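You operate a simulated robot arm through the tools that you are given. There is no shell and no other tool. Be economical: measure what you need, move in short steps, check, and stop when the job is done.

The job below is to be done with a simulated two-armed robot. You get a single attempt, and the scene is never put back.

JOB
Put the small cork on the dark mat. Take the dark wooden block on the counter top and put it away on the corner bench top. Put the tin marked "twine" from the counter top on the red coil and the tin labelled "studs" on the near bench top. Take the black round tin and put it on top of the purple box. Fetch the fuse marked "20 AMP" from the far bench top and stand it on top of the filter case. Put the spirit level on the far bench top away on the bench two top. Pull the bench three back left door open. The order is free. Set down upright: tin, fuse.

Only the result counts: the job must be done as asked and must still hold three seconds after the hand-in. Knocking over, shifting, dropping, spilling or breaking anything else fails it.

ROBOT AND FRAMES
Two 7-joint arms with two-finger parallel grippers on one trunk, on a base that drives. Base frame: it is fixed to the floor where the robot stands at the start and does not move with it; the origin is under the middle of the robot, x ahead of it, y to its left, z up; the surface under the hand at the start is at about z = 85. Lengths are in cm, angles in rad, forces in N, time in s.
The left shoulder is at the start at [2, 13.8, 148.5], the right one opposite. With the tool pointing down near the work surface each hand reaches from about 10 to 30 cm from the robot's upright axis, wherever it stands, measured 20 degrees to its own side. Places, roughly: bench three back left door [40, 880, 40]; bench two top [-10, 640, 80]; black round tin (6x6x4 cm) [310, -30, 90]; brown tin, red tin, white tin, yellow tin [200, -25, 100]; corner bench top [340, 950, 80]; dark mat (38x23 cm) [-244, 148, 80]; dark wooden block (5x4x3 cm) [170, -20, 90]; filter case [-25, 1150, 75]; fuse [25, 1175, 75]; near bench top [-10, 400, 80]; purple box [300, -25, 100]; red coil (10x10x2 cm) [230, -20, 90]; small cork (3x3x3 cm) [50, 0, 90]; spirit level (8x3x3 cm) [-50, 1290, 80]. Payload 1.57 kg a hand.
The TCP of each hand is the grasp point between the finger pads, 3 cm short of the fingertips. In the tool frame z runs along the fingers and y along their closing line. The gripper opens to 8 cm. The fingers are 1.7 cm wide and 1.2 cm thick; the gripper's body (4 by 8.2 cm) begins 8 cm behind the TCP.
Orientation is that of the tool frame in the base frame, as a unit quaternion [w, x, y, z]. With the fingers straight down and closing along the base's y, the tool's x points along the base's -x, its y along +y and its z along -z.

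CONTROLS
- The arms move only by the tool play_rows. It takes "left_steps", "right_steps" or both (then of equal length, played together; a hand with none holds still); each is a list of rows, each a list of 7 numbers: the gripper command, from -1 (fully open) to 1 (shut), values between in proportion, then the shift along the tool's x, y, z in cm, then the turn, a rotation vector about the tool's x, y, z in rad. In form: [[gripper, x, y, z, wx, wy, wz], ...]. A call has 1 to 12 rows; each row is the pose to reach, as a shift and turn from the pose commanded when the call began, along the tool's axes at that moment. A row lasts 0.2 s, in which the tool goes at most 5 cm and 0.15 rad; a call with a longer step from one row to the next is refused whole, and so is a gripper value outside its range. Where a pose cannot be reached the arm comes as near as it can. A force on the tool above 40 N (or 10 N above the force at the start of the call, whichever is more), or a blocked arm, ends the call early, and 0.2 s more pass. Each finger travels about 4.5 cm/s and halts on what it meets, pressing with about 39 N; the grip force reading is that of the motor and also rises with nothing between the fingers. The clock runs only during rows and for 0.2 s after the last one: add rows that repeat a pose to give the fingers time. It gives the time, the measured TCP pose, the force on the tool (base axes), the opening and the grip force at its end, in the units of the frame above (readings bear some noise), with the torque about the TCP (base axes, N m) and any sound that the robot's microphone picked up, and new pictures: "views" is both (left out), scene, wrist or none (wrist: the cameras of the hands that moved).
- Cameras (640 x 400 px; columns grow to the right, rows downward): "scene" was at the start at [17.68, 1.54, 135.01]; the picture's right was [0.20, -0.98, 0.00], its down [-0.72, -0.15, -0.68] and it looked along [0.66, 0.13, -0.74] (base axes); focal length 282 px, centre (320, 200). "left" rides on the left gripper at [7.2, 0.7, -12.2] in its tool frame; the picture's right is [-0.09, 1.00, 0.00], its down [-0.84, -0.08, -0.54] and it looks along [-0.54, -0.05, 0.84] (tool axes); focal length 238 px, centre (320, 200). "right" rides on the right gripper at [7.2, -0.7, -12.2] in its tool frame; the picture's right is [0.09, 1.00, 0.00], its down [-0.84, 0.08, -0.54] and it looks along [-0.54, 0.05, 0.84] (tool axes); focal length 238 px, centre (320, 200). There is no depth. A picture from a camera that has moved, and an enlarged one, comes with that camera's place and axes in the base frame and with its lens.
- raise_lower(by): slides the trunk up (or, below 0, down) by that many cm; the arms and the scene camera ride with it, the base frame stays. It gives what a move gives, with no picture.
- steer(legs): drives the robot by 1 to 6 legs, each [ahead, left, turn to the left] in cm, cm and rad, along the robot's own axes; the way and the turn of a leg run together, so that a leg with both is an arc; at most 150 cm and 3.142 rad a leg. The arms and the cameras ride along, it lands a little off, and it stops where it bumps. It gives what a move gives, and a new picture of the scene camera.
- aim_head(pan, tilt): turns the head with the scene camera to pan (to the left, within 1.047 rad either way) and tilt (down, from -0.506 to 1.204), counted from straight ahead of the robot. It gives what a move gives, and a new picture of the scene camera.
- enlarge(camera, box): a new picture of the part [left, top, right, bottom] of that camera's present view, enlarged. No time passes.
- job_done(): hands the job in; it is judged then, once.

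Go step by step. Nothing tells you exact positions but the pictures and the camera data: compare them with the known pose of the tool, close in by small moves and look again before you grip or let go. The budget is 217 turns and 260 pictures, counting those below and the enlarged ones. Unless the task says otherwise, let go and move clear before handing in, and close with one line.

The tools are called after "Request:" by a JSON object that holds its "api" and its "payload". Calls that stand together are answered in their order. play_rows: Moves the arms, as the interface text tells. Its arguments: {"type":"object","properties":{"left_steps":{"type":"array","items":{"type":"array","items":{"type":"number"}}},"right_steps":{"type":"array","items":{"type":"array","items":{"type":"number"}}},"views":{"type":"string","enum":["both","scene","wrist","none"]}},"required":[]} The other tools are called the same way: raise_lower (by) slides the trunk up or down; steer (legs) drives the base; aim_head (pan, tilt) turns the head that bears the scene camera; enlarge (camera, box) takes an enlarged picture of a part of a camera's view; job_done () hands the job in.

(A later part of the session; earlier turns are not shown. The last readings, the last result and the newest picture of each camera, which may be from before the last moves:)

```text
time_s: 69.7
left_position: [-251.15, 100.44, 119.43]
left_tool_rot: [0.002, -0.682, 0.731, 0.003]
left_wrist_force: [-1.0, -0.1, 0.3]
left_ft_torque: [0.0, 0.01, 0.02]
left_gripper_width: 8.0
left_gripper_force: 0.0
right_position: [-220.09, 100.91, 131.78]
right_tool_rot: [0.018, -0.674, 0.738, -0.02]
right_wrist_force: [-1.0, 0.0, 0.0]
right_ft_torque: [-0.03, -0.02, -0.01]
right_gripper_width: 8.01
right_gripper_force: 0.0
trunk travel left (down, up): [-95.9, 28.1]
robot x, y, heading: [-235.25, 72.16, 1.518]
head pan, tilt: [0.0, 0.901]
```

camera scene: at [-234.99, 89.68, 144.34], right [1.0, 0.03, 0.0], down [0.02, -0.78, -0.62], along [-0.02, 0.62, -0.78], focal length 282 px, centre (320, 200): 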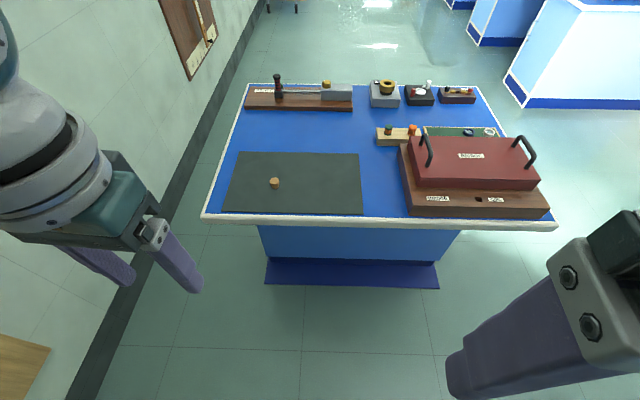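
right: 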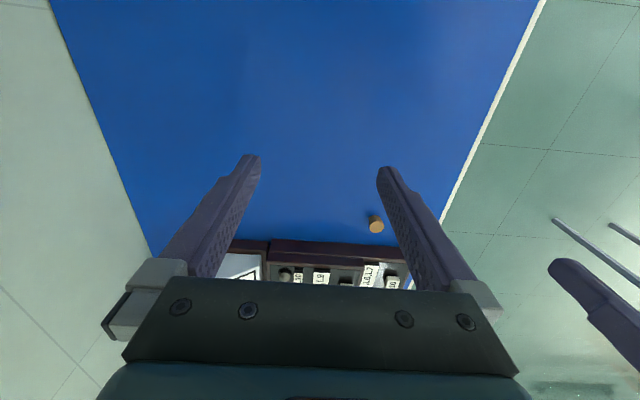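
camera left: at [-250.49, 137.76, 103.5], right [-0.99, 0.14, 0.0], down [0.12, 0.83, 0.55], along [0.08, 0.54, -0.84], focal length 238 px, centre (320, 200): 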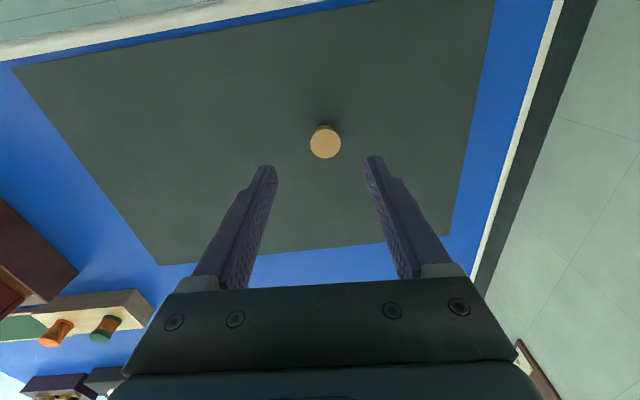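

Cork is done. Next I drive back along the aisle toward the counter items and look at the counter's front on the way.

Request:
{"api": "steer", "payload": {"legs": [[0, 0, -1.518], [125, 0, 0], [125, 0, 0]]}}

Request:
{"api": "aim_head", "payload": {"pan": -1.04, "tilt": 0.5}}

```text
time_s: 85.8
left_position: [45.7, 92.37, 119.45]
left_tool_rot: [0.004, -0.007, 1.0, 0.001]
left_wrist_force: [-0.2, -1.0, 0.5]
left_ft_torque: [-0.05, -0.04, 0.0]
left_gripper_width: 8.02
left_gripper_force: 0.0
right_position: [48.68, 61.49, 131.84]
right_tool_rot: [0.0, 0.005, 1.0, -0.026]
right_wrist_force: [0.1, 0.2, -0.2]
right_ft_torque: [0.02, 0.0, 0.01]
right_gripper_width: 7.99
right_gripper_force: 0.1
trunk travel left (down, up): [-95.9, 28.1]
robot x, y, heading: [18.86, 74.36, 0.029]
head pan, tilt: [0.0, 0.901]
camera scene: at [36.24, 74.66, 144.33], right [0.03, -1.0, 0.0], down [-0.78, -0.02, -0.62], along [0.62, 0.02, -0.78], focal length 282 px, centre (320, 200)
```

scene: 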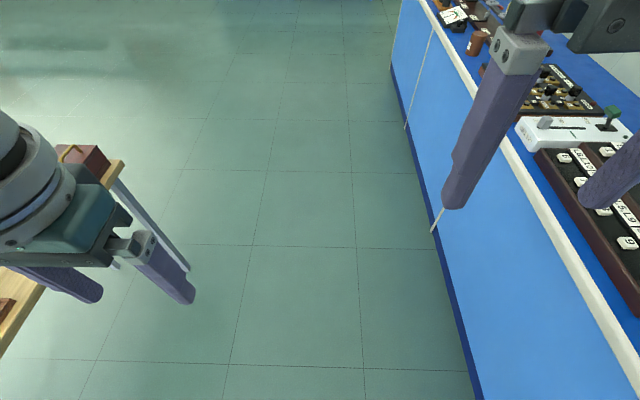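

```text
time_s: 87.1
left_position: [45.61, 92.5, 119.47]
left_tool_rot: [0.004, -0.007, 1.0, 0.001]
left_wrist_force: [-0.3, 0.7, 0.3]
left_ft_torque: [-0.02, -0.02, -0.01]
left_gripper_width: 8.02
left_gripper_force: 0.0
right_position: [48.72, 61.42, 131.76]
right_tool_rot: [0.0, 0.004, 1.0, -0.027]
right_wrist_force: [0.2, 0.4, 0.4]
right_ft_torque: [0.02, 0.01, -0.04]
right_gripper_width: 8.01
right_gripper_force: 0.1
trunk travel left (down, up): [-95.9, 28.1]
robot x, y, heading: [18.89, 74.39, 0.023]
head pan, tilt: [-1.04, 0.499]
camera scene: at [33.5, 66.74, 147.71], right [-0.85, -0.53, 0.0], down [-0.25, 0.41, -0.88], along [0.46, -0.74, -0.48], focal length 282 px, centre (320, 200)
```

scene: 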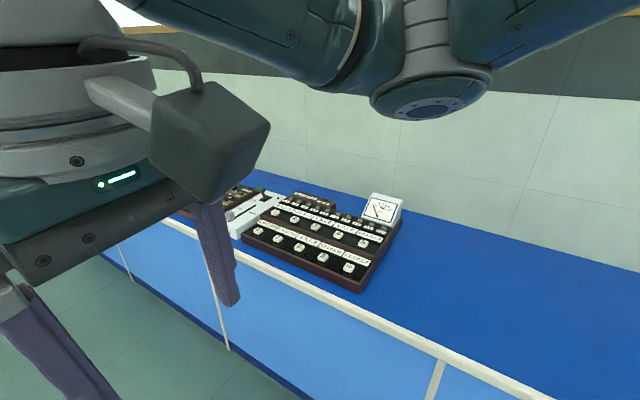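

The counter front is closed here, so I'll approach the items from the aisle facing the wall. I drive to x≈190 and turn to face the counter.

Request:
{"api": "steer", "payload": {"legs": [[0, 0, -0.025], [125, 0, 0], [45, 0, 0], [0, 0, -1.57]]}}

Request:
{"api": "aim_head", "payload": {"pan": 0, "tilt": 0.6}}

```text
time_s: 99.9
left_position: [206.07, 47.7, 119.48]
left_tool_rot: [0.003, 0.708, 0.706, -0.002]
left_wrist_force: [0.6, 0.5, 0.1]
left_ft_torque: [0.03, -0.01, -0.01]
left_gripper_width: 7.99
left_gripper_force: 0.0
right_position: [175.09, 45.36, 131.84]
right_tool_rot: [-0.018, 0.716, 0.697, -0.018]
right_wrist_force: [-0.2, -0.4, 0.2]
right_ft_torque: [-0.01, 0.01, 0.0]
right_gripper_width: 8.01
right_gripper_force: 0.1
trunk travel left (down, up): [-95.9, 28.1]
robot x, y, heading: [188.05, 74.78, -1.562]
head pan, tilt: [-1.04, 0.499]
camera scene: at [180.59, 60.27, 147.72], right [-0.51, 0.86, 0.0], down [0.41, 0.25, -0.88], along [-0.75, -0.45, -0.48], focal length 282 px, centre (320, 200)
```

scene: 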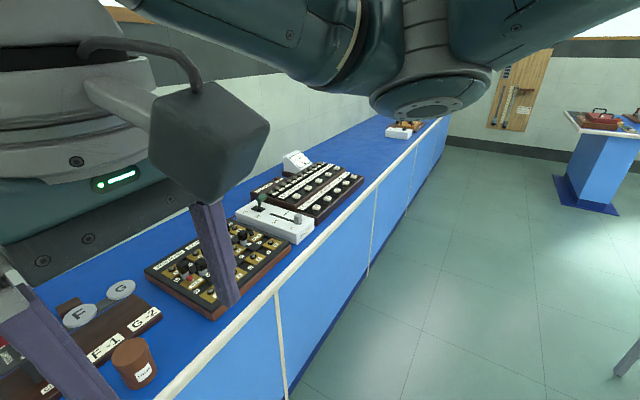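

```text
time_s: 101.2
left_position: [206.13, 47.85, 119.5]
left_tool_rot: [0.003, 0.708, 0.706, -0.001]
left_wrist_force: [0.0, -0.4, -0.9]
left_ft_torque: [0.01, 0.06, 0.01]
left_gripper_width: 7.97
left_gripper_force: 0.0
right_position: [175.17, 45.46, 131.8]
right_tool_rot: [-0.019, 0.717, 0.697, -0.018]
right_wrist_force: [-0.2, -0.3, -0.7]
right_ft_torque: [0.0, 0.0, -0.02]
right_gripper_width: 8.01
right_gripper_force: 0.0
trunk travel left (down, up): [-95.9, 28.1]
robot x, y, heading: [188.58, 74.57, -1.562]
head pan, tilt: [0.0, 0.6]
camera scene: at [188.46, 56.09, 146.81], right [-1.0, -0.01, 0.0], down [0.0, 0.56, -0.83], along [0.01, -0.83, -0.56], focal length 282 px, centre (320, 200)
```

scene: 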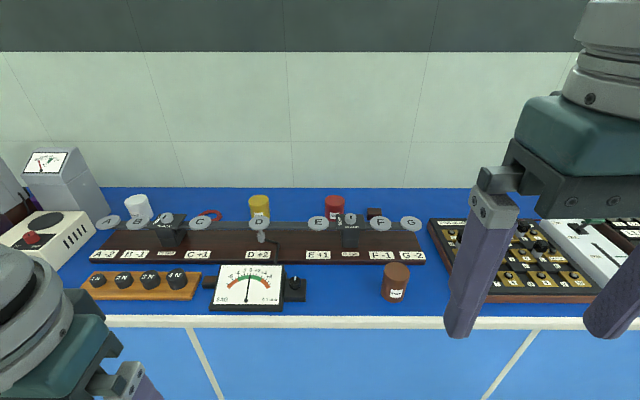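

I see white, yellow, red and brown tins, the dark block near the red tin, and the red coil near the white tin. I enlarge to read labels.

Request:
{"api": "enlarge", "payload": {"camera": "scene", "box": [100, 180, 260, 280]}}

Request:
{"api": "enlarge", "payload": {"camera": "scene", "box": [280, 190, 440, 310]}}

```text
4.00 times, centred on (180, 230) of scene
camera zoom: at [188.46, 56.09, 146.81], right [-1.0, -0.01, 0.0], down [0.0, 0.56, -0.83], along [0.01, -0.83, -0.56], focal length 1128 px, centre (880, 80)
```

zoom: 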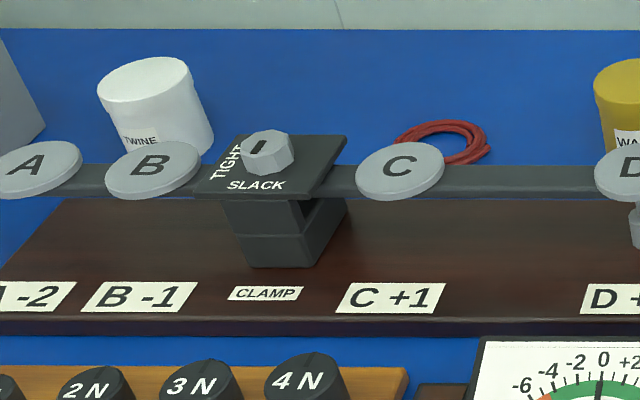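

```text
3.33 times, centred on (360, 250) of scene
camera zoom: at [188.46, 56.09, 146.81], right [-1.0, -0.01, 0.0], down [0.0, 0.56, -0.83], along [0.01, -0.83, -0.56], focal length 940 px, centre (187, 33)
```

zoom: 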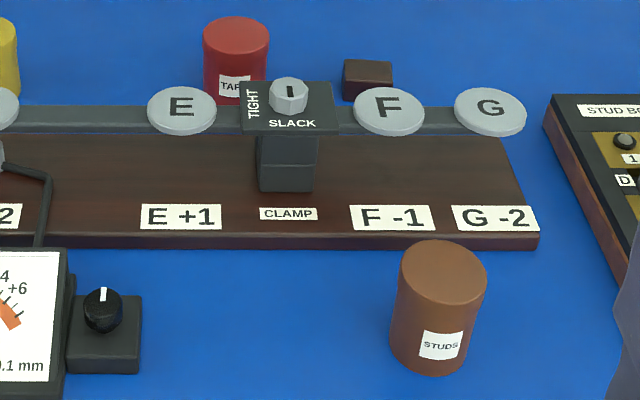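

Twine is the white tin ([254,-26]), studs the brown one ([169,8]), block at [171,-23], coil at [229,-25]. I test how near the base can come.

Request:
{"api": "steer", "payload": {"legs": [[42, 0, 0]]}}

```text
time_s: 103.7
left_position: [206.6, 6.23, 119.28]
left_tool_rot: [0.003, 0.708, 0.707, -0.002]
left_wrist_force: [0.4, 0.0, -0.1]
left_ft_torque: [-0.02, -0.01, 0.03]
left_gripper_width: 7.98
left_gripper_force: 0.0
right_position: [175.62, 3.76, 131.76]
right_tool_rot: [-0.019, 0.715, 0.699, -0.018]
right_wrist_force: [0.9, -0.7, 0.8]
right_ft_torque: [-0.01, -0.01, 0.03]
right_gripper_width: 7.96
right_gripper_force: 0.0
trunk travel left (down, up): [-95.9, 28.1]
robot x, y, heading: [188.69, 33.16, -1.557]
head pan, tilt: [0.0, 0.6]
camera scene: at [188.95, 14.45, 146.81], right [-1.0, -0.01, 0.0], down [-0.01, 0.56, -0.83], along [0.01, -0.82, -0.56], focal length 282 px, centre (320, 200)
```

scene: 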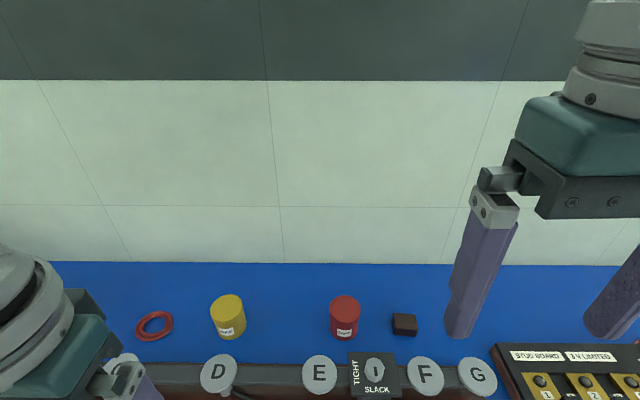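

The base isn't blocked by the counter. I shift along to x≈243 for the twine tin and look.

Request:
{"api": "steer", "payload": {"legs": [[0, 55, -0.014], [20, 0, 0]]}}

Request:
{"api": "aim_head", "payload": {"pan": 0.3, "tilt": 0.8}}

```text
time_s: 108.1
left_position: [261.2, -14.51, 119.36]
left_tool_rot: [0.003, 0.714, 0.7, -0.003]
left_wrist_force: [-0.6, 0.3, -0.4]
left_ft_torque: [0.01, -0.02, -0.04]
left_gripper_width: 7.98
left_gripper_force: 0.2
right_position: [230.19, -16.42, 131.76]
right_tool_rot: [-0.018, 0.721, 0.693, -0.019]
right_wrist_force: [-0.4, 0.1, -0.7]
right_ft_torque: [0.03, 0.06, 0.0]
right_gripper_width: 8.01
right_gripper_force: 0.2
trunk travel left (down, up): [-95.9, 28.1]
robot x, y, heading: [243.99, 13.02, -1.576]
head pan, tilt: [0.0, 0.6]
camera scene: at [243.7, -5.91, 146.81], right [-1.0, 0.01, 0.0], down [0.0, 0.56, -0.83], along [0.0, -0.83, -0.56], focal length 282 px, centre (320, 200)
```

scene: 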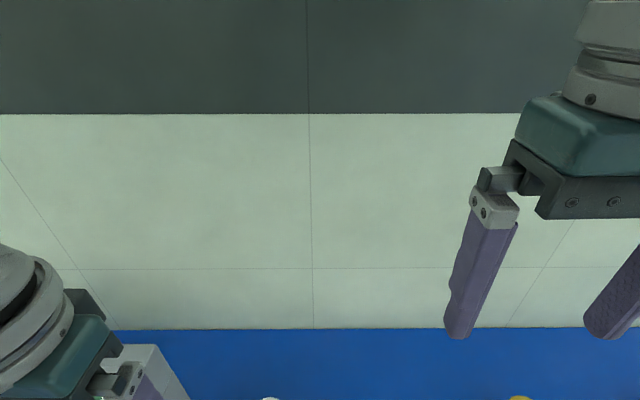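

```text
time_s: 108.9
left_position: [261.16, -14.43, 119.38]
left_tool_rot: [0.003, 0.714, 0.701, -0.002]
left_wrist_force: [-0.7, 0.4, -0.4]
left_ft_torque: [-0.01, 0.01, -0.01]
left_gripper_width: 7.98
left_gripper_force: 0.1
right_position: [230.15, -16.39, 131.71]
right_tool_rot: [-0.019, 0.721, 0.692, -0.019]
right_wrist_force: [0.2, 0.3, 0.5]
right_ft_torque: [-0.02, -0.04, -0.01]
right_gripper_width: 8.0
right_gripper_force: 0.2
trunk travel left (down, up): [-95.9, 28.1]
robot x, y, heading: [243.91, 13.18, -1.576]
head pan, tilt: [0.3, 0.799]
camera scene: at [246.08, -4.8, 145.12], right [-0.96, -0.29, 0.0], down [-0.21, 0.69, -0.7], along [0.2, -0.67, -0.72], focal length 282 px, centre (320, 200)
```

scene: 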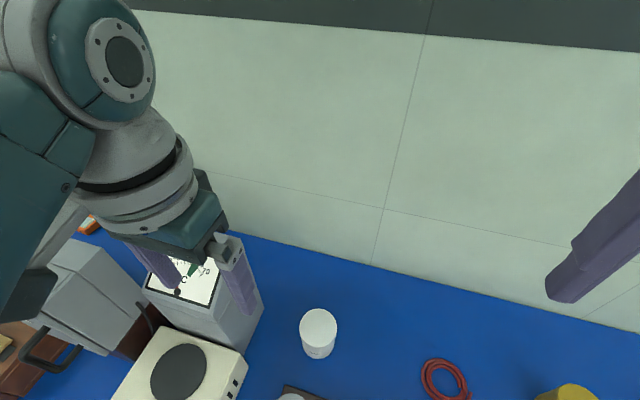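

Twine tin is near [251,-22]. I bring the left hand above it while keeping high.

Request:
{"api": "play_rows", "payload": {"left_steps": [[-1, -3, -3.5, 0, 0, 0, 0], [-1, -5, -7, 0, 0, 0, 0], [-1, -6.5, -10, 0, 0, 0, 0], [-1, -6.5, -10, 0, 0, 0, 0]], "views": "wrist"}}

```text
time_s: 109.9
left_position: [252.06, -20.93, 119.01]
left_tool_rot: [0.011, 0.712, 0.703, 0.006]
left_wrist_force: [0.8, -0.7, -0.4]
left_ft_torque: [0.0, -0.01, 0.02]
left_gripper_width: 8.01
left_gripper_force: 0.0
right_position: [230.11, -16.38, 131.78]
right_tool_rot: [-0.019, 0.721, 0.692, -0.018]
right_wrist_force: [0.7, -0.6, -0.4]
right_ft_torque: [0.01, 0.03, -0.01]
right_gripper_width: 7.98
right_gripper_force: 0.0
trunk travel left (down, up): [-95.9, 28.1]
robot x, y, heading: [243.84, 12.8, -1.574]
head pan, tilt: [0.3, 0.799]
camera left: at [252.49, -13.69, 131.1], right [0.99, -0.1, 0.02], down [-0.1, -0.83, 0.55], along [-0.04, -0.54, -0.84], focal length 238 px, centre (320, 200)
```

left: 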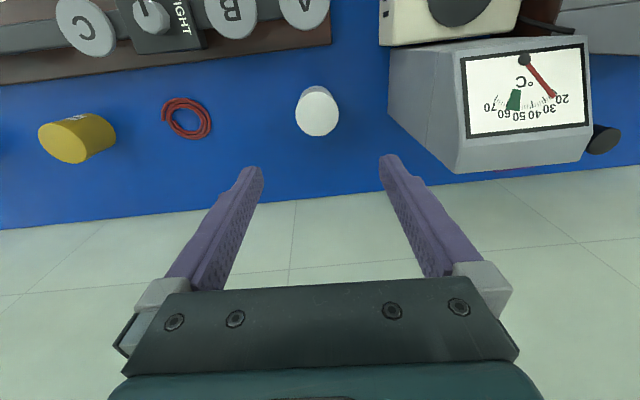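

The tin is centred left-right; I drive 4 cm closer for reach margin, then lower the trunk.

Request:
{"api": "steer", "payload": {"legs": [[4, 0, 0]]}}

Request:
{"api": "raise_lower", "payload": {"by": -18}}

Request:
{"api": "play_rows", "payload": {"left_steps": [[-1, 2, 0, 0, 0, 0, 0], [-1, 2.3, 0, 0, 0, 0, 0]], "views": "wrist"}}

```text
time_s: 110.8
left_position: [252.0, -25.06, 119.15]
left_tool_rot: [0.01, 0.71, 0.705, 0.005]
left_wrist_force: [0.5, 0.0, 0.1]
left_ft_torque: [-0.03, 0.0, -0.01]
left_gripper_width: 7.99
left_gripper_force: 0.0
right_position: [230.12, -20.48, 131.84]
right_tool_rot: [-0.019, 0.721, 0.692, -0.018]
right_wrist_force: [0.0, 0.7, 0.4]
right_ft_torque: [0.02, -0.02, 0.02]
right_gripper_width: 8.0
right_gripper_force: 0.1
trunk travel left (down, up): [-95.9, 28.1]
robot x, y, heading: [244.06, 8.53, -1.576]
head pan, tilt: [0.3, 0.799]
camera scene: at [246.08, -8.79, 145.12], right [-0.96, -0.29, 0.0], down [-0.21, 0.69, -0.7], along [0.2, -0.67, -0.72], focal length 282 px, centre (320, 200)
```

scene: 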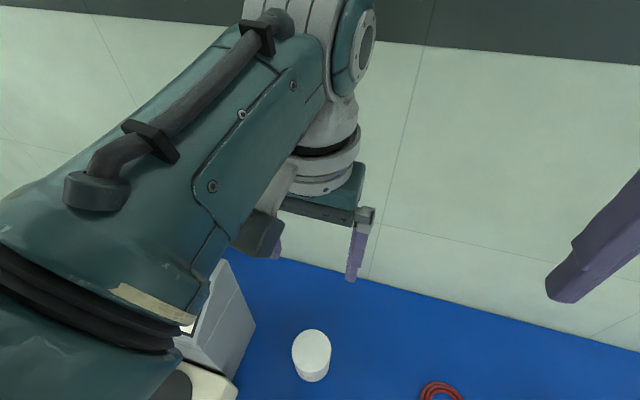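

```text
time_s: 112.8
left_position: [252.47, -25.22, 101.15]
left_tool_rot: [0.012, 0.709, 0.705, 0.006]
left_wrist_force: [0.3, 0.1, 0.0]
left_ft_torque: [-0.03, -0.02, 0.0]
left_gripper_width: 8.0
left_gripper_force: 0.0
right_position: [230.19, -20.56, 113.76]
right_tool_rot: [-0.019, 0.721, 0.693, -0.018]
right_wrist_force: [0.2, 0.3, -0.7]
right_ft_torque: [-0.01, -0.03, 0.0]
right_gripper_width: 8.0
right_gripper_force: 0.0
trunk travel left (down, up): [-77.9, 46.1]
robot x, y, heading: [243.75, 8.89, -1.576]
head pan, tilt: [0.3, 0.799]
```

```text
time_s: 113.4
left_position: [253.01, -23.12, 101.2]
left_tool_rot: [0.019, 0.706, 0.707, 0.008]
left_wrist_force: [-0.2, -0.2, 0.1]
left_ft_torque: [0.02, 0.03, 0.0]
left_gripper_width: 7.98
left_gripper_force: 0.0
right_position: [230.25, -20.45, 113.76]
right_tool_rot: [-0.019, 0.721, 0.693, -0.018]
right_wrist_force: [-0.4, 0.2, 1.2]
right_ft_torque: [0.04, 0.03, -0.01]
right_gripper_width: 8.0
right_gripper_force: 0.1
trunk travel left (down, up): [-77.9, 46.1]
robot x, y, heading: [244.04, 8.61, -1.573]
head pan, tilt: [0.3, 0.799]
camera left: at [253.17, -15.79, 113.15], right [1.0, -0.09, 0.04], down [-0.1, -0.83, 0.55], along [-0.02, -0.55, -0.83], focal length 238 px, centre (320, 200)
```

left: 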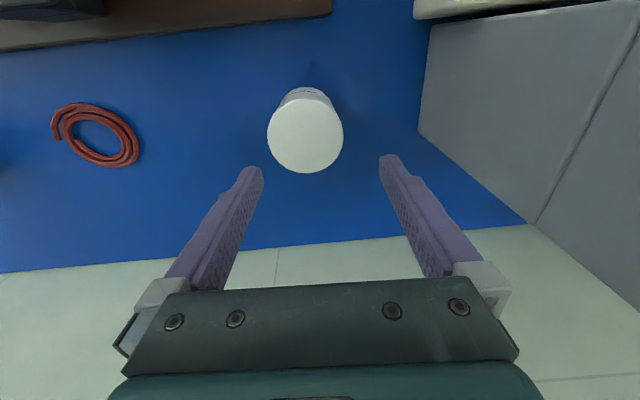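

The tin's top is at about [252.1,-22.1], diameter ~6.4. I align and come down to just above it.

Request:
{"api": "play_rows", "payload": {"left_steps": [[-1, 1.05, -0.95, 0, 0.04, 0, 0], [-1, 1.05, -0.95, 2.5, 0.04, 0, 0], [-1, 1.05, -0.95, 2.5, 0.04, 0, 0]], "views": "wrist"}}

```text
time_s: 114.2
left_position: [252.22, -22.01, 98.5]
left_tool_rot: [0.006, 0.707, 0.707, -0.006]
left_wrist_force: [-0.3, -0.2, -0.4]
left_ft_torque: [-0.01, -0.05, 0.0]
left_gripper_width: 7.99
left_gripper_force: 0.0
right_position: [230.18, -20.37, 113.79]
right_tool_rot: [-0.019, 0.721, 0.693, -0.018]
right_wrist_force: [-0.3, 0.0, 0.2]
right_ft_torque: [0.0, 0.02, -0.04]
right_gripper_width: 8.0
right_gripper_force: 0.2
trunk travel left (down, up): [-77.9, 46.1]
robot x, y, heading: [243.72, 8.61, -1.574]
head pan, tilt: [0.3, 0.799]
camera left: at [252.89, -14.69, 110.52], right [1.0, -0.09, 0.0], down [-0.08, -0.83, 0.56], along [-0.05, -0.55, -0.83], focal length 238 px, centre (320, 200)
```

left: 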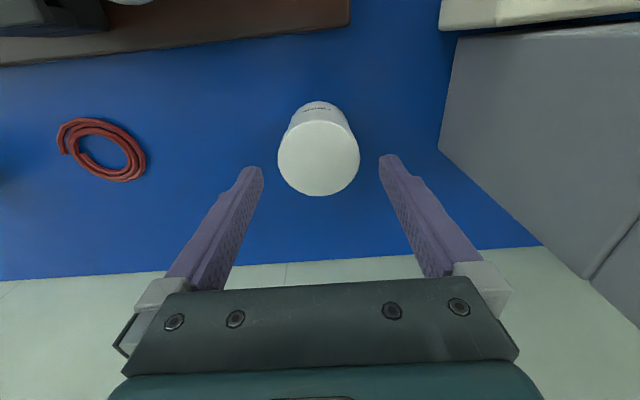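

Aligned. I descend, grip and lift the twine tin.

Request:
{"api": "play_rows", "payload": {"left_steps": [[-1, 0.1, -0.1, 3, -0.01, 0, 0], [-1, 0.1, -0.1, 6, -0.01, 0, 0], [-1, 0.1, -0.1, 8.3, -0.01, 0, 0], [-1, 0.1, -0.1, 8.3, -0.01, 0, 0], [1, 0.1, -0.1, 8.3, -0.01, 0, 0], [1, 0.1, -0.1, 8.3, -0.01, 0, 0], [1, 0.1, -0.1, 8.3, -0.01, 0, 0], [1, 0.1, -0.1, 8.3, -0.01, 0, 0], [1, 0.1, -0.1, 5, -0.01, 0, 0], [1, 0.1, -0.1, 1, -0.01, 0, 0], [1, 0.1, -0.1, 1, -0.01, 0, 0]], "views": "wrist"}}

```text
time_s: 116.6
left_position: [251.68, -21.87, 97.43]
left_tool_rot: [0.007, 0.708, 0.706, -0.003]
left_wrist_force: [0.2, -0.3, -0.8]
left_ft_torque: [0.01, 0.01, -0.01]
left_gripper_width: 6.23
left_gripper_force: 39.0
right_position: [230.24, -20.35, 113.66]
right_tool_rot: [-0.019, 0.721, 0.692, -0.019]
right_wrist_force: [-0.5, -0.5, 0.7]
right_ft_torque: [-0.01, 0.02, -0.02]
right_gripper_width: 8.01
right_gripper_force: 0.1
trunk travel left (down, up): [-77.9, 46.1]
robot x, y, heading: [243.93, 9.1, -1.575]
head pan, tilt: [0.3, 0.799]
camera left: at [252.3, -14.53, 109.45], right [1.0, -0.09, 0.01], down [-0.08, -0.83, 0.55], along [-0.05, -0.55, -0.83], focal length 238 px, centre (320, 200)
```

left: 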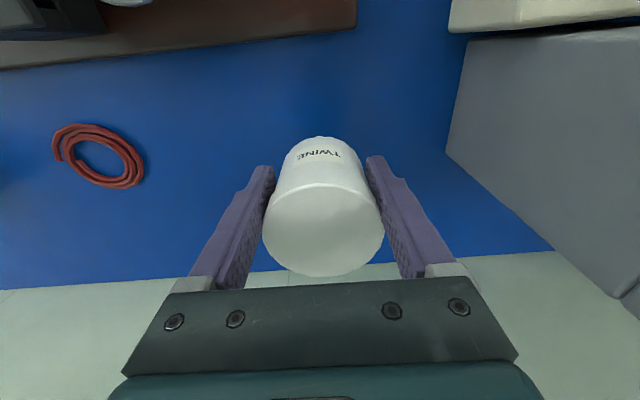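

Held. The coil's centre is at about [228.3,-22.3], so I slide the robot 23.4 cm to its right.

Request:
{"api": "steer", "payload": {"legs": [[0, -23.4, 0]]}}

Request:
{"api": "enlarge", "payload": {"camera": "left", "box": [0, 0, 640, 400]}}

```text
time_s: 118.3
left_position: [228.43, -21.46, 97.25]
left_tool_rot: [0.005, 0.709, 0.705, -0.002]
left_wrist_force: [-0.7, -0.8, -0.4]
left_ft_torque: [0.05, 0.0, -0.03]
left_gripper_width: 6.25
left_gripper_force: 39.4
right_position: [206.91, -20.4, 113.75]
right_tool_rot: [-0.019, 0.72, 0.693, -0.018]
right_wrist_force: [0.0, -0.2, -0.4]
right_ft_torque: [0.0, 0.03, 0.02]
right_gripper_width: 8.0
right_gripper_force: 0.0
trunk travel left (down, up): [-77.9, 46.1]
robot x, y, heading: [220.76, 9.13, -1.573]
head pan, tilt: [0.3, 0.799]
camera scene: at [222.89, -8.68, 127.12], right [-0.96, -0.29, 0.0], down [-0.21, 0.69, -0.7], along [0.2, -0.67, -0.72], focal length 282 px, centre (320, 200)
```

scene: 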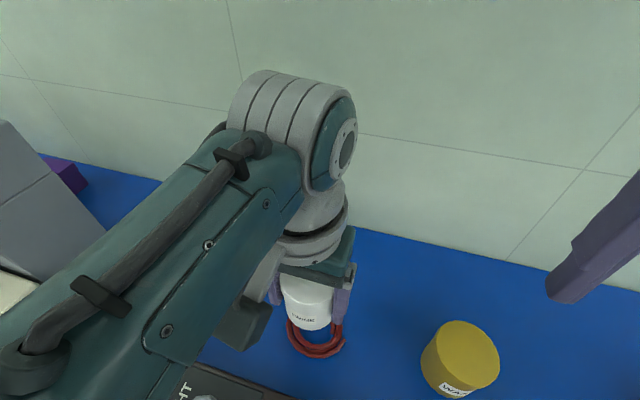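

```text
1.00 times, centred on (320, 200) of left (not enlarged: the box is as wide or as high as the picture)
camera zoom: at [229.11, -14.24, 109.29], right [1.0, -0.1, 0.01], down [-0.08, -0.83, 0.55], along [-0.05, -0.55, -0.84], focal length 238 px, centre (320, 200)
```

zoom: 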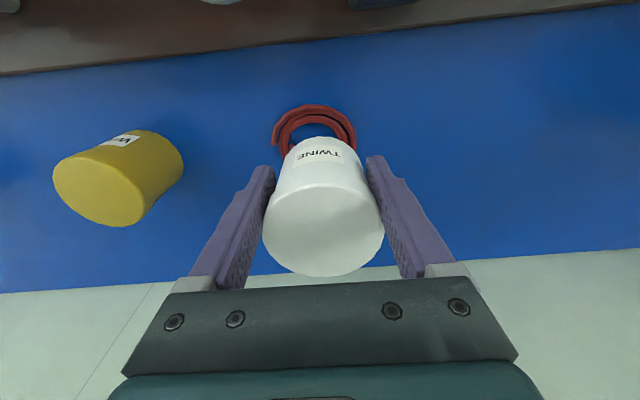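

The coil lies just beyond; its centre is about [228,-22.8]. I shift 1.3 cm further and lower until contact.

Request:
{"api": "play_rows", "payload": {"left_steps": [[1, -1.3, -0.4, 0, 0, 0, 0], [1, -1.3, -0.4, 3, 0, 0, 0], [1, -1.3, -0.4, 4.2, 0, 0, 0], [1, -1.3, -0.4, 4.6, 0, 0, 0], [1, -1.3, -0.4, 5.0, 0, 0, 0]], "views": "both"}}

```text
time_s: 119.5
left_position: [228.0, -22.76, 92.3]
left_tool_rot: [0.005, 0.709, 0.705, -0.001]
left_wrist_force: [0.1, -0.1, -2.1]
left_ft_torque: [0.03, -0.01, 0.04]
left_gripper_width: 6.26
left_gripper_force: 39.2
right_position: [207.07, -20.25, 113.71]
right_tool_rot: [-0.019, 0.72, 0.693, -0.018]
right_wrist_force: [0.4, 0.1, -0.4]
right_ft_torque: [0.02, -0.03, -0.03]
right_gripper_width: 7.98
right_gripper_force: 0.0
trunk travel left (down, up): [-77.9, 46.1]
robot x, y, heading: [220.76, 9.34, -1.571]
head pan, tilt: [0.3, 0.799]
camera scene: at [222.89, -8.68, 127.12], right [-0.96, -0.29, 0.0], down [-0.21, 0.69, -0.7], along [0.2, -0.67, -0.72], focal length 282 px, centre (320, 200)
camera left: at [228.73, -15.57, 104.3], right [1.0, -0.1, 0.01], down [-0.08, -0.83, 0.55], along [-0.05, -0.55, -0.84], focal length 238 px, centre (320, 200)
```

scene: 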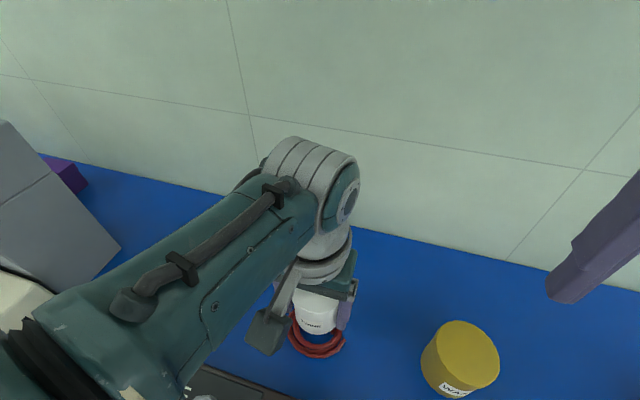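
left: 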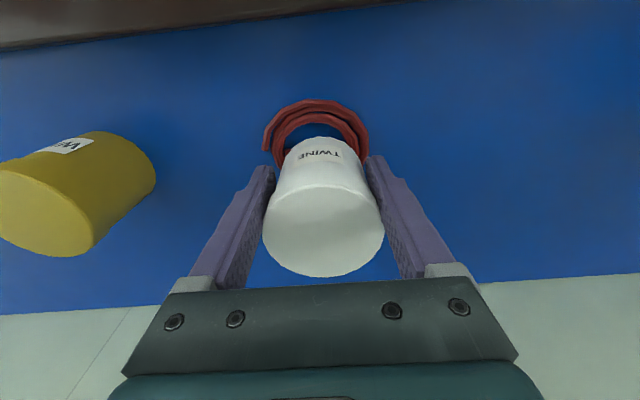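

The tin is centred over the coil. I lower in small steps to contact.

Request:
{"api": "play_rows", "payload": {"left_steps": [[1, 0, 0, 0.2, 0, 0, 0], [1, 0, 0, 0.4, 0, 0, 0], [1, 0, 0, 0.6, 0, 0, 0], [1, 0, 0, 0.8, 0, 0, 0]], "views": "none"}}

```text
time_s: 120.5
left_position: [228.1, -22.86, 91.37]
left_tool_rot: [0.005, 0.708, 0.706, -0.001]
left_wrist_force: [-0.3, -0.2, -1.1]
left_ft_torque: [0.05, 0.0, -0.01]
left_gripper_width: 6.23
left_gripper_force: 39.5
right_position: [206.96, -20.37, 113.74]
right_tool_rot: [-0.019, 0.72, 0.693, -0.018]
right_wrist_force: [0.4, 0.4, 0.5]
right_ft_torque: [0.0, 0.0, 0.03]
right_gripper_width: 8.0
right_gripper_force: 0.1
trunk travel left (down, up): [-77.9, 46.1]
robot x, y, heading: [220.75, 9.07, -1.578]
head pan, tilt: [0.3, 0.799]
```

Still free; continue in small steps.

Request:
{"api": "play_rows", "payload": {"left_steps": [[1, 0, 0, 0.2, 0, 0, 0], [1, 0, 0, 0.4, 0, 0, 0], [1, 0, 0, 0.6, 0, 0, 0], [1, 0, 0, 0.8, 0, 0, 0], [1, 0, 0, 1.0, 0, 0, 0]], "views": "wrist"}}

```text
time_s: 121.8
left_position: [228.04, -22.89, 90.53]
left_tool_rot: [0.007, 0.708, 0.706, -0.002]
left_wrist_force: [-0.9, 7.7, 33.3]
left_ft_torque: [-0.2, 0.48, -0.05]
left_gripper_width: 6.15
left_gripper_force: 39.4
right_position: [207.04, -20.4, 113.78]
right_tool_rot: [-0.018, 0.72, 0.693, -0.017]
right_wrist_force: [-0.4, 0.1, 0.8]
right_ft_torque: [0.01, 0.01, -0.01]
right_gripper_width: 8.0
right_gripper_force: 0.1
trunk travel left (down, up): [-77.9, 46.1]
robot x, y, heading: [220.62, 8.8, -1.575]
head pan, tilt: [0.3, 0.799]
camera left: at [228.75, -15.68, 102.57], right [1.0, -0.1, 0.01], down [-0.08, -0.83, 0.55], along [-0.05, -0.55, -0.83], focal length 238 px, centre (320, 200)
```

left: 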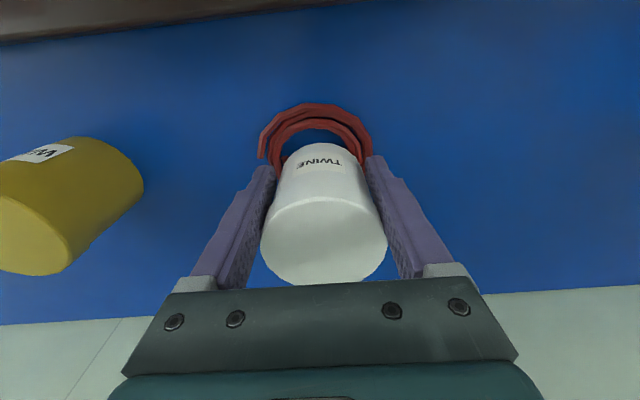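

The tin seems ~1.3 cm too far beyond the coil's centre (contact on the far side). I lift, shift back toward me, and re-check.

Request:
{"api": "play_rows", "payload": {"left_steps": [[1, 0, 0, -2, 0, 0, 0], [1, 1.4, 0, -2, 0, 0, 0], [1, 1.4, 0, -1, 0, 0, 0], [1, 1.4, 0, -1, 0, 0, 0]], "views": "wrist"}}

Request:
{"api": "enlarge", "payload": {"camera": "scene", "box": [240, 260, 400, 380]}}

```text
time_s: 122.8
left_position: [228.18, -21.51, 91.42]
left_tool_rot: [0.005, 0.709, 0.706, -0.001]
left_wrist_force: [0.5, 0.2, -1.7]
left_ft_torque: [0.01, 0.02, 0.01]
left_gripper_width: 6.09
left_gripper_force: 39.1
right_position: [206.98, -20.4, 113.82]
right_tool_rot: [-0.019, 0.72, 0.693, -0.018]
right_wrist_force: [0.1, -0.2, -0.3]
right_ft_torque: [0.02, 0.01, 0.0]
right_gripper_width: 7.99
right_gripper_force: 0.1
trunk travel left (down, up): [-77.9, 46.1]
robot x, y, heading: [220.83, 9.34, -1.574]
head pan, tilt: [0.3, 0.799]
camera left: at [228.75, -14.18, 103.46], right [1.0, -0.1, 0.01], down [-0.08, -0.83, 0.55], along [-0.05, -0.55, -0.84], focal length 238 px, centre (320, 200)
```

left: 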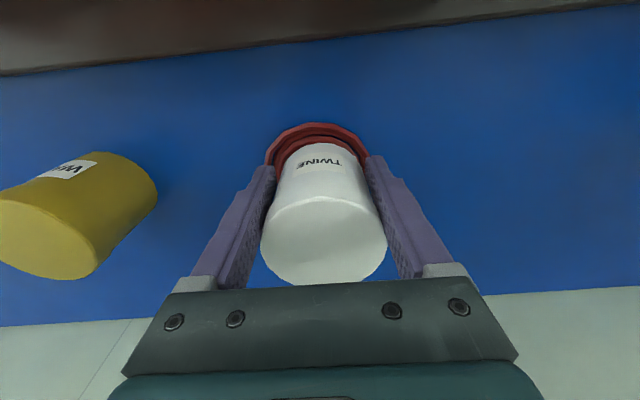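

```text
3.33 times, centred on (320, 320) of scene
camera zoom: at [222.89, -8.68, 127.12], right [-0.96, -0.29, 0.0], down [-0.21, 0.69, -0.7], along [0.2, -0.67, -0.72], focal length 940 px, centre (320, -200)
```

zoom: 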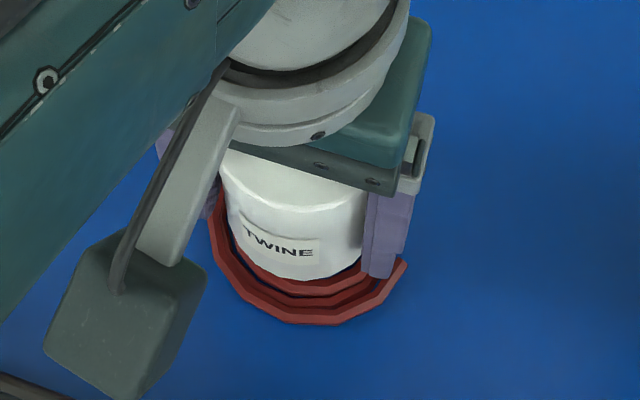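

Centred in x; I shift another 0.6 cm toward me and lower to contact.

Request:
{"api": "play_rows", "payload": {"left_steps": [[1, 0.6, 0, 0, 0, 0, 0], [1, 0.6, 0, 0.2, 0, 0, 0], [1, 0.6, 0, 0.4, 0, 0, 0], [1, 0.6, 0, 0.6, 0, 0, 0], [1, 0.6, 0, 0.75, 0, 0, 0], [1, 0.6, 0, 0.9, 0, 0, 0]], "views": "none"}}

Request:
{"api": "enlarge", "payload": {"camera": "scene", "box": [240, 260, 400, 380]}}

```text
time_s: 124.2
left_position: [228.23, -20.95, 90.54]
left_tool_rot: [0.005, 0.708, 0.706, -0.001]
left_wrist_force: [0.6, 2.3, 8.0]
left_ft_torque: [-0.25, 0.19, -0.04]
left_gripper_width: 6.09
left_gripper_force: 39.1
right_position: [206.91, -20.39, 113.89]
right_tool_rot: [-0.019, 0.721, 0.693, -0.019]
right_wrist_force: [0.0, 0.2, -0.1]
right_ft_torque: [0.0, 0.01, 0.0]
right_gripper_width: 8.0
right_gripper_force: 0.1
trunk travel left (down, up): [-77.9, 46.1]
robot x, y, heading: [220.71, 8.95, -1.573]
head pan, tilt: [0.3, 0.799]
```

```text
3.33 times, centred on (320, 320) of scene
camera zoom: at [222.9, -8.67, 127.14], right [-0.96, -0.29, 0.0], down [-0.21, 0.69, -0.7], along [0.2, -0.67, -0.72], focal length 940 px, centre (320, -200)
```

zoom: 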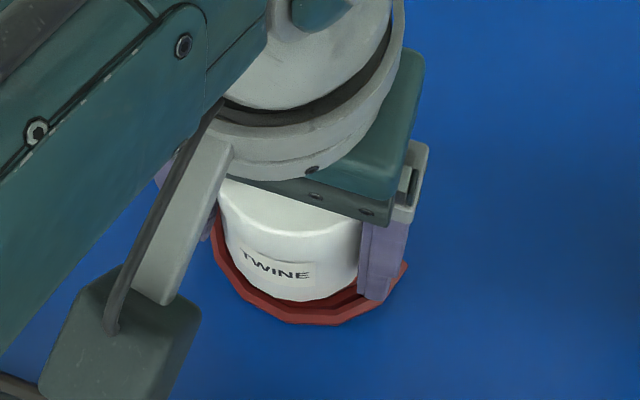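

Contact, and the tin is nicely centred on the coil. I release and lift away.

Request:
{"api": "play_rows", "payload": {"left_steps": [[0, 0, 0, 0, 0, 0, 0], [-0.9, 0, 0, 0, 0, 0, 0], [-1, 0, 0, 0, 0, 0, 0], [-1, 0, 0, -2, 0, 0, 0], [-1, 0, 0, -6, 0, 0, 0], [-1, 0, 0, -10, 0, 0, 0]], "views": "wrist"}}

```text
time_s: 125.5
left_position: [228.9, -20.97, 100.43]
left_tool_rot: [0.014, 0.707, 0.707, 0.005]
left_wrist_force: [-0.1, 0.3, -1.5]
left_ft_torque: [-0.01, 0.0, 0.01]
left_gripper_width: 8.0
left_gripper_force: 0.0
right_position: [207.01, -20.26, 113.9]
right_tool_rot: [-0.018, 0.721, 0.693, -0.018]
right_wrist_force: [-0.6, -1.4, 0.7]
right_ft_torque: [-0.01, 0.0, 0.01]
right_gripper_width: 8.01
right_gripper_force: 0.1
trunk travel left (down, up): [-77.9, 46.1]
robot x, y, heading: [220.44, 9.0, -1.576]
head pan, tilt: [0.3, 0.799]
camera left: at [229.23, -13.65, 112.46], right [1.0, -0.09, 0.03], down [-0.09, -0.83, 0.55], along [-0.03, -0.55, -0.83], focal length 238 px, centre (320, 200)
```

left: 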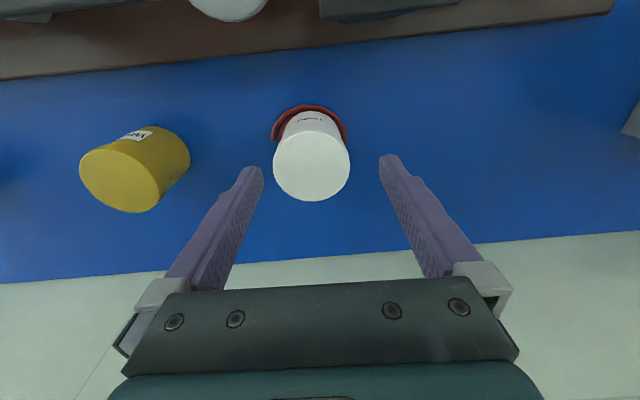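

Twine tin is on the coil. Now to the black tin and purple box: raise, back off, and shift left.

Request:
{"api": "raise_lower", "payload": {"by": 22}}

Request:
{"api": "steer", "payload": {"legs": [[-35, 0, 0], [0, 78, 0]]}}

Request:
{"api": "aim_head", "payload": {"pan": 0, "tilt": 0.75}}

```text
time_s: 127.9
left_position: [228.75, -20.87, 122.27]
left_tool_rot: [0.014, 0.707, 0.707, 0.006]
left_wrist_force: [0.7, 0.1, 0.0]
left_ft_torque: [0.01, -0.05, 0.01]
left_gripper_width: 8.01
left_gripper_force: 0.1
right_position: [207.02, -20.43, 135.86]
right_tool_rot: [-0.019, 0.72, 0.693, -0.019]
right_wrist_force: [-0.1, -0.7, 0.5]
right_ft_torque: [-0.01, -0.02, -0.01]
right_gripper_width: 7.99
right_gripper_force: 0.0
trunk travel left (down, up): [-99.9, 24.1]
robot x, y, heading: [220.56, 9.23, -1.574]
head pan, tilt: [0.3, 0.799]
```

```text
time_s: 133.9
left_position: [305.88, 14.5, 122.13]
left_tool_rot: [0.012, 0.706, 0.708, 0.007]
left_wrist_force: [-0.6, -0.5, 0.8]
left_ft_torque: [-0.01, -0.05, -0.02]
left_gripper_width: 8.01
left_gripper_force: 0.0
right_position: [284.1, 14.69, 135.77]
right_tool_rot: [-0.019, 0.719, 0.694, -0.018]
right_wrist_force: [0.2, -0.1, -0.3]
right_ft_torque: [0.02, -0.02, 0.01]
right_gripper_width: 7.99
right_gripper_force: 0.0
trunk travel left (down, up): [-99.9, 24.1]
robot x, y, heading: [297.66, 44.36, -1.572]
head pan, tilt: [0.3, 0.799]
camera scene: at [299.86, 26.52, 149.12], right [-0.96, -0.3, 0.0], down [-0.21, 0.68, -0.7], along [0.21, -0.67, -0.72], focal length 282 px, centre (320, 200)
```

scene: 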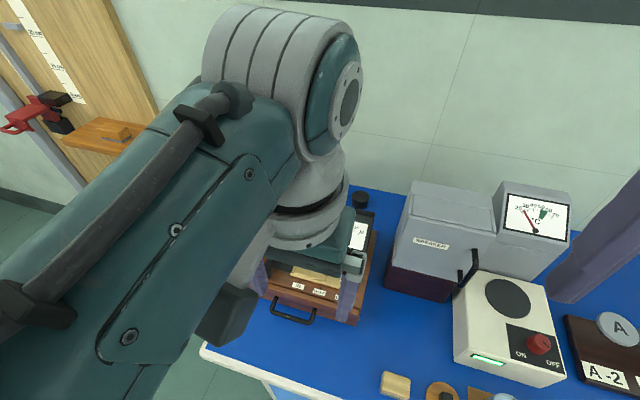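

```text
time_s: 134.7
left_position: [305.97, 14.32, 122.24]
left_tool_rot: [0.015, 0.706, 0.708, 0.008]
left_wrist_force: [-0.6, -0.1, -0.4]
left_ft_torque: [0.02, -0.01, 0.0]
left_gripper_width: 8.0
left_gripper_force: 0.0
right_position: [284.0, 14.7, 135.76]
right_tool_rot: [-0.02, 0.72, 0.694, -0.019]
right_wrist_force: [-0.3, -1.0, 0.2]
right_ft_torque: [0.03, -0.02, 0.0]
right_gripper_width: 8.0
right_gripper_force: 0.0
trunk travel left (down, up): [-99.9, 24.1]
robot x, y, heading: [297.16, 44.36, -1.573]
head pan, tilt: [0.0, 0.75]
camera scene: at [297.48, 25.94, 149.52], right [-1.0, 0.0, 0.0], down [0.0, 0.68, -0.73], along [0.0, -0.73, -0.68], focal length 282 px, centre (320, 200)
```

scene: 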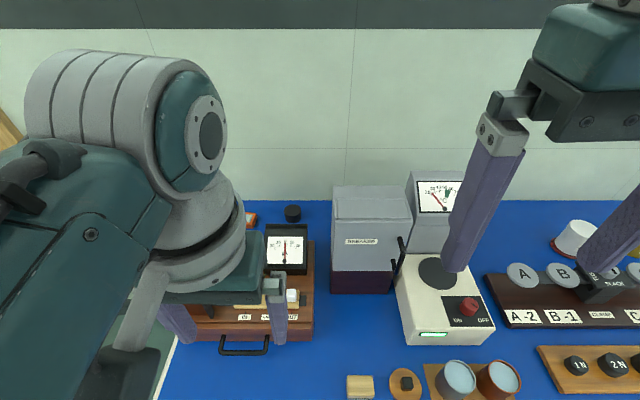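

The black tin is near the wall at about [306,-35]; the purple box is hidden behind the tall grey cabinets. I raise the trunk and move closer for a look down.

Request:
{"api": "raise_lower", "payload": {"by": 18}}

Request:
{"api": "steer", "payload": {"legs": [[26, -4, 0]]}}

Request:
{"api": "aim_head", "payload": {"pan": 0, "tilt": 1.1}}

```text
time_s: 136.7
left_position: [306.24, 14.34, 140.23]
left_tool_rot: [0.014, 0.706, 0.708, 0.009]
left_wrist_force: [-0.1, 0.4, -1.2]
left_ft_torque: [-0.03, -0.01, 0.01]
left_gripper_width: 8.0
left_gripper_force: 0.1
right_position: [283.97, 14.73, 153.81]
right_tool_rot: [-0.019, 0.72, 0.694, -0.018]
right_wrist_force: [0.2, 0.4, 0.3]
right_ft_torque: [0.0, -0.05, -0.04]
right_gripper_width: 8.01
right_gripper_force: 0.2
trunk travel left (down, up): [-117.9, 6.1]
robot x, y, heading: [297.61, 44.41, -1.574]
head pan, tilt: [0.0, 0.75]
```

```text
time_s: 138.6
left_position: [302.22, -11.09, 140.14]
left_tool_rot: [0.014, 0.705, 0.709, 0.009]
left_wrist_force: [-0.2, 1.0, 0.2]
left_ft_torque: [-0.01, -0.03, 0.0]
left_gripper_width: 8.0
left_gripper_force: 0.1
right_position: [280.21, -10.96, 153.79]
right_tool_rot: [-0.018, 0.718, 0.696, -0.018]
right_wrist_force: [0.1, -0.1, -0.6]
right_ft_torque: [0.03, 0.02, 0.04]
right_gripper_width: 8.0
right_gripper_force: 0.1
trunk travel left (down, up): [-117.9, 6.1]
robot x, y, heading: [293.27, 18.76, -1.572]
head pan, tilt: [0.0, 0.75]
camera scene: at [293.56, 0.31, 167.52], right [-1.0, 0.0, 0.0], down [0.0, 0.68, -0.73], along [0.0, -0.73, -0.68], focal length 282 px, centre (320, 200)
```

scene: 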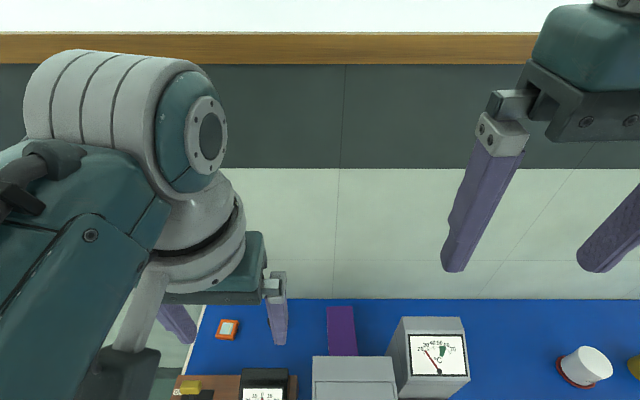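

```text
time_s: 139.4
left_position: [302.34, -11.24, 140.26]
left_tool_rot: [0.015, 0.704, 0.71, 0.01]
left_wrist_force: [0.2, -0.2, -0.7]
left_ft_torque: [-0.02, 0.0, -0.01]
left_gripper_width: 8.02
left_gripper_force: 0.2
right_position: [280.12, -10.89, 153.68]
right_tool_rot: [-0.019, 0.718, 0.696, -0.018]
right_wrist_force: [-0.1, 1.2, -0.8]
right_ft_torque: [0.0, 0.01, -0.03]
right_gripper_width: 8.0
right_gripper_force: 0.0
trunk travel left (down, up): [-117.9, 6.1]
robot x, y, heading: [293.17, 18.47, -1.566]
head pan, tilt: [0.0, 1.1]
camera scene: at [293.55, 2.28, 164.95], right [-1.0, 0.0, 0.0], down [0.0, 0.89, -0.45], along [0.0, -0.45, -0.89], focal length 282 px, centre (320, 200)
```

scene: 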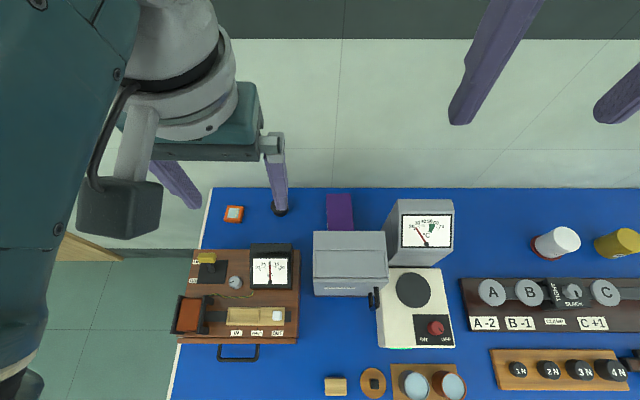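

I enlarge to see the purple box and the black tin better.

Request:
{"api": "enlarge", "payload": {"camera": "scene", "box": [250, 170, 410, 270]}}

```text
4.00 times, centred on (330, 220) of scene
camera zoom: at [293.55, 2.28, 164.95], right [-1.0, 0.0, 0.0], down [0.0, 0.89, -0.45], along [0.0, -0.45, -0.89], focal length 1128 px, centre (280, 120)
```

zoom: 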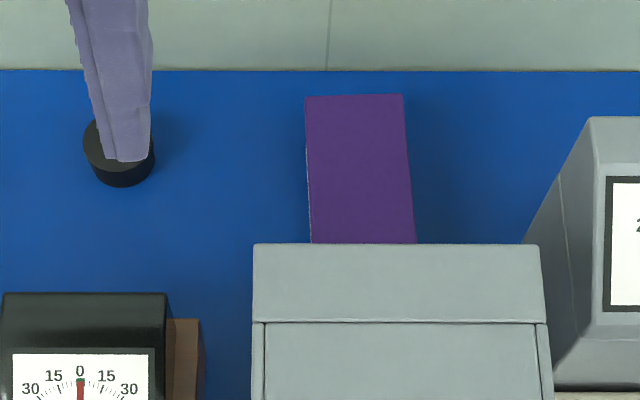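

The purple box top spans about x 285–292, y -24…-35; the black tin is near [306,-36]. I move so the left hand can reach the black tin.

Request:
{"api": "steer", "payload": {"legs": [[14, 5, 0]]}}

Request:
{"api": "raise_lower", "payload": {"by": -26}}

Request:
{"api": "play_rows", "payload": {"left_steps": [[-1, -2.5, 0, 1, 0.015, 0, 0], [-1, -5, 0, 2, 0.03, 0, 0], [-1, -7, 0, 3, 0.03, 0, 0], [-1, -7, 0, 3, 0.03, 0, 0]], "views": "both"}}

```text
time_s: 140.8
left_position: [307.21, -25.15, 140.22]
left_tool_rot: [0.015, 0.705, 0.709, 0.009]
left_wrist_force: [0.2, -0.6, 0.1]
left_ft_torque: [0.0, 0.0, 0.0]
left_gripper_width: 8.0
left_gripper_force: 0.1
right_position: [285.19, -24.8, 153.83]
right_tool_rot: [-0.019, 0.719, 0.695, -0.018]
right_wrist_force: [-0.7, 0.0, 0.6]
right_ft_torque: [-0.02, -0.03, 0.01]
right_gripper_width: 7.98
right_gripper_force: 0.2
trunk travel left (down, up): [-117.9, 6.1]
robot x, y, heading: [298.76, 4.64, -1.568]
head pan, tilt: [0.0, 1.1]
camera scene: at [298.53, -11.68, 164.94], right [-1.0, 0.0, 0.0], down [0.0, 0.89, -0.45], along [0.0, -0.45, -0.89], focal length 282 px, centre (320, 200)
```

scene: 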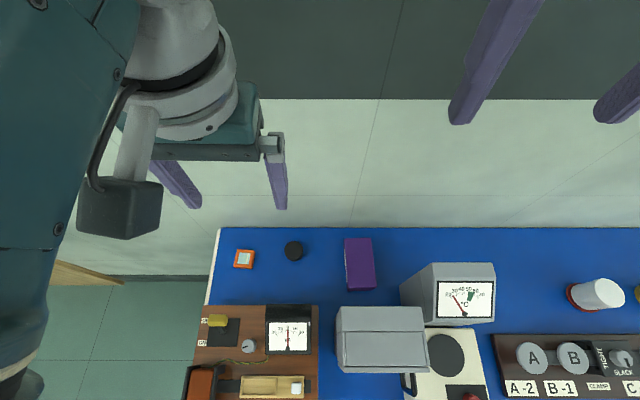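

```text
time_s: 143.4
left_position: [307.3, -25.13, 114.22]
left_tool_rot: [0.015, 0.705, 0.709, 0.009]
left_wrist_force: [0.7, 0.4, -0.9]
left_ft_torque: [-0.02, -0.03, 0.05]
left_gripper_width: 8.03
left_gripper_force: 0.0
right_position: [285.05, -24.96, 127.75]
right_tool_rot: [-0.019, 0.719, 0.695, -0.018]
right_wrist_force: [-0.1, 0.3, 0.2]
right_ft_torque: [0.01, 0.01, -0.01]
right_gripper_width: 8.0
right_gripper_force: 0.0
trunk travel left (down, up): [-91.9, 32.1]
robot x, y, heading: [298.93, 4.56, -1.568]
head pan, tilt: [0.0, 1.1]
```

```text
time_s: 144.4
left_position: [307.47, -32.23, 111.21]
left_tool_rot: [0.004, 0.705, 0.709, -0.002]
left_wrist_force: [-0.1, -0.7, 0.1]
left_ft_torque: [0.01, -0.02, 0.0]
left_gripper_width: 8.01
left_gripper_force: 0.0
right_position: [285.02, -24.75, 127.74]
right_tool_rot: [-0.018, 0.719, 0.695, -0.018]
right_wrist_force: [-0.3, 0.9, -0.2]
right_ft_torque: [-0.01, -0.04, 0.0]
right_gripper_width: 8.0
right_gripper_force: 0.0
trunk travel left (down, up): [-91.9, 32.1]
robot x, y, heading: [298.7, 4.52, -1.568]
head pan, tilt: [0.0, 1.1]
camera scene: at [298.53, -11.68, 138.94], right [-1.0, 0.0, 0.0], down [0.0, 0.89, -0.45], along [0.0, -0.45, -0.89], focal length 282 px, centre (320, 200)
camera left: at [307.92, -24.94, 123.27], right [1.0, -0.09, 0.0], down [-0.07, -0.83, 0.55], along [-0.04, -0.55, -0.84], focal length 238 px, centre (320, 200)
```

scene: 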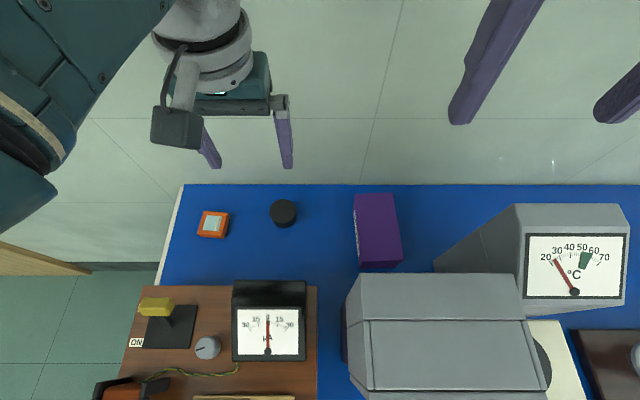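
left: 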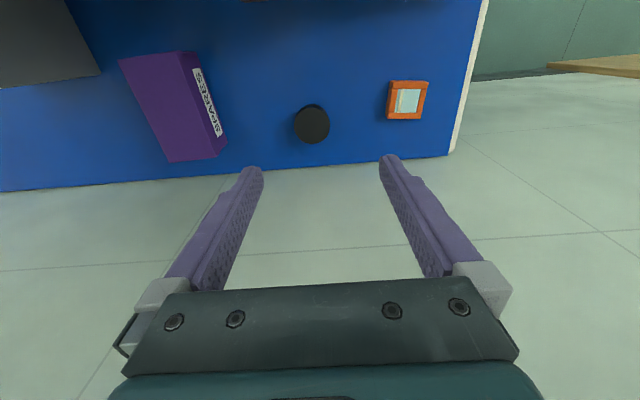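

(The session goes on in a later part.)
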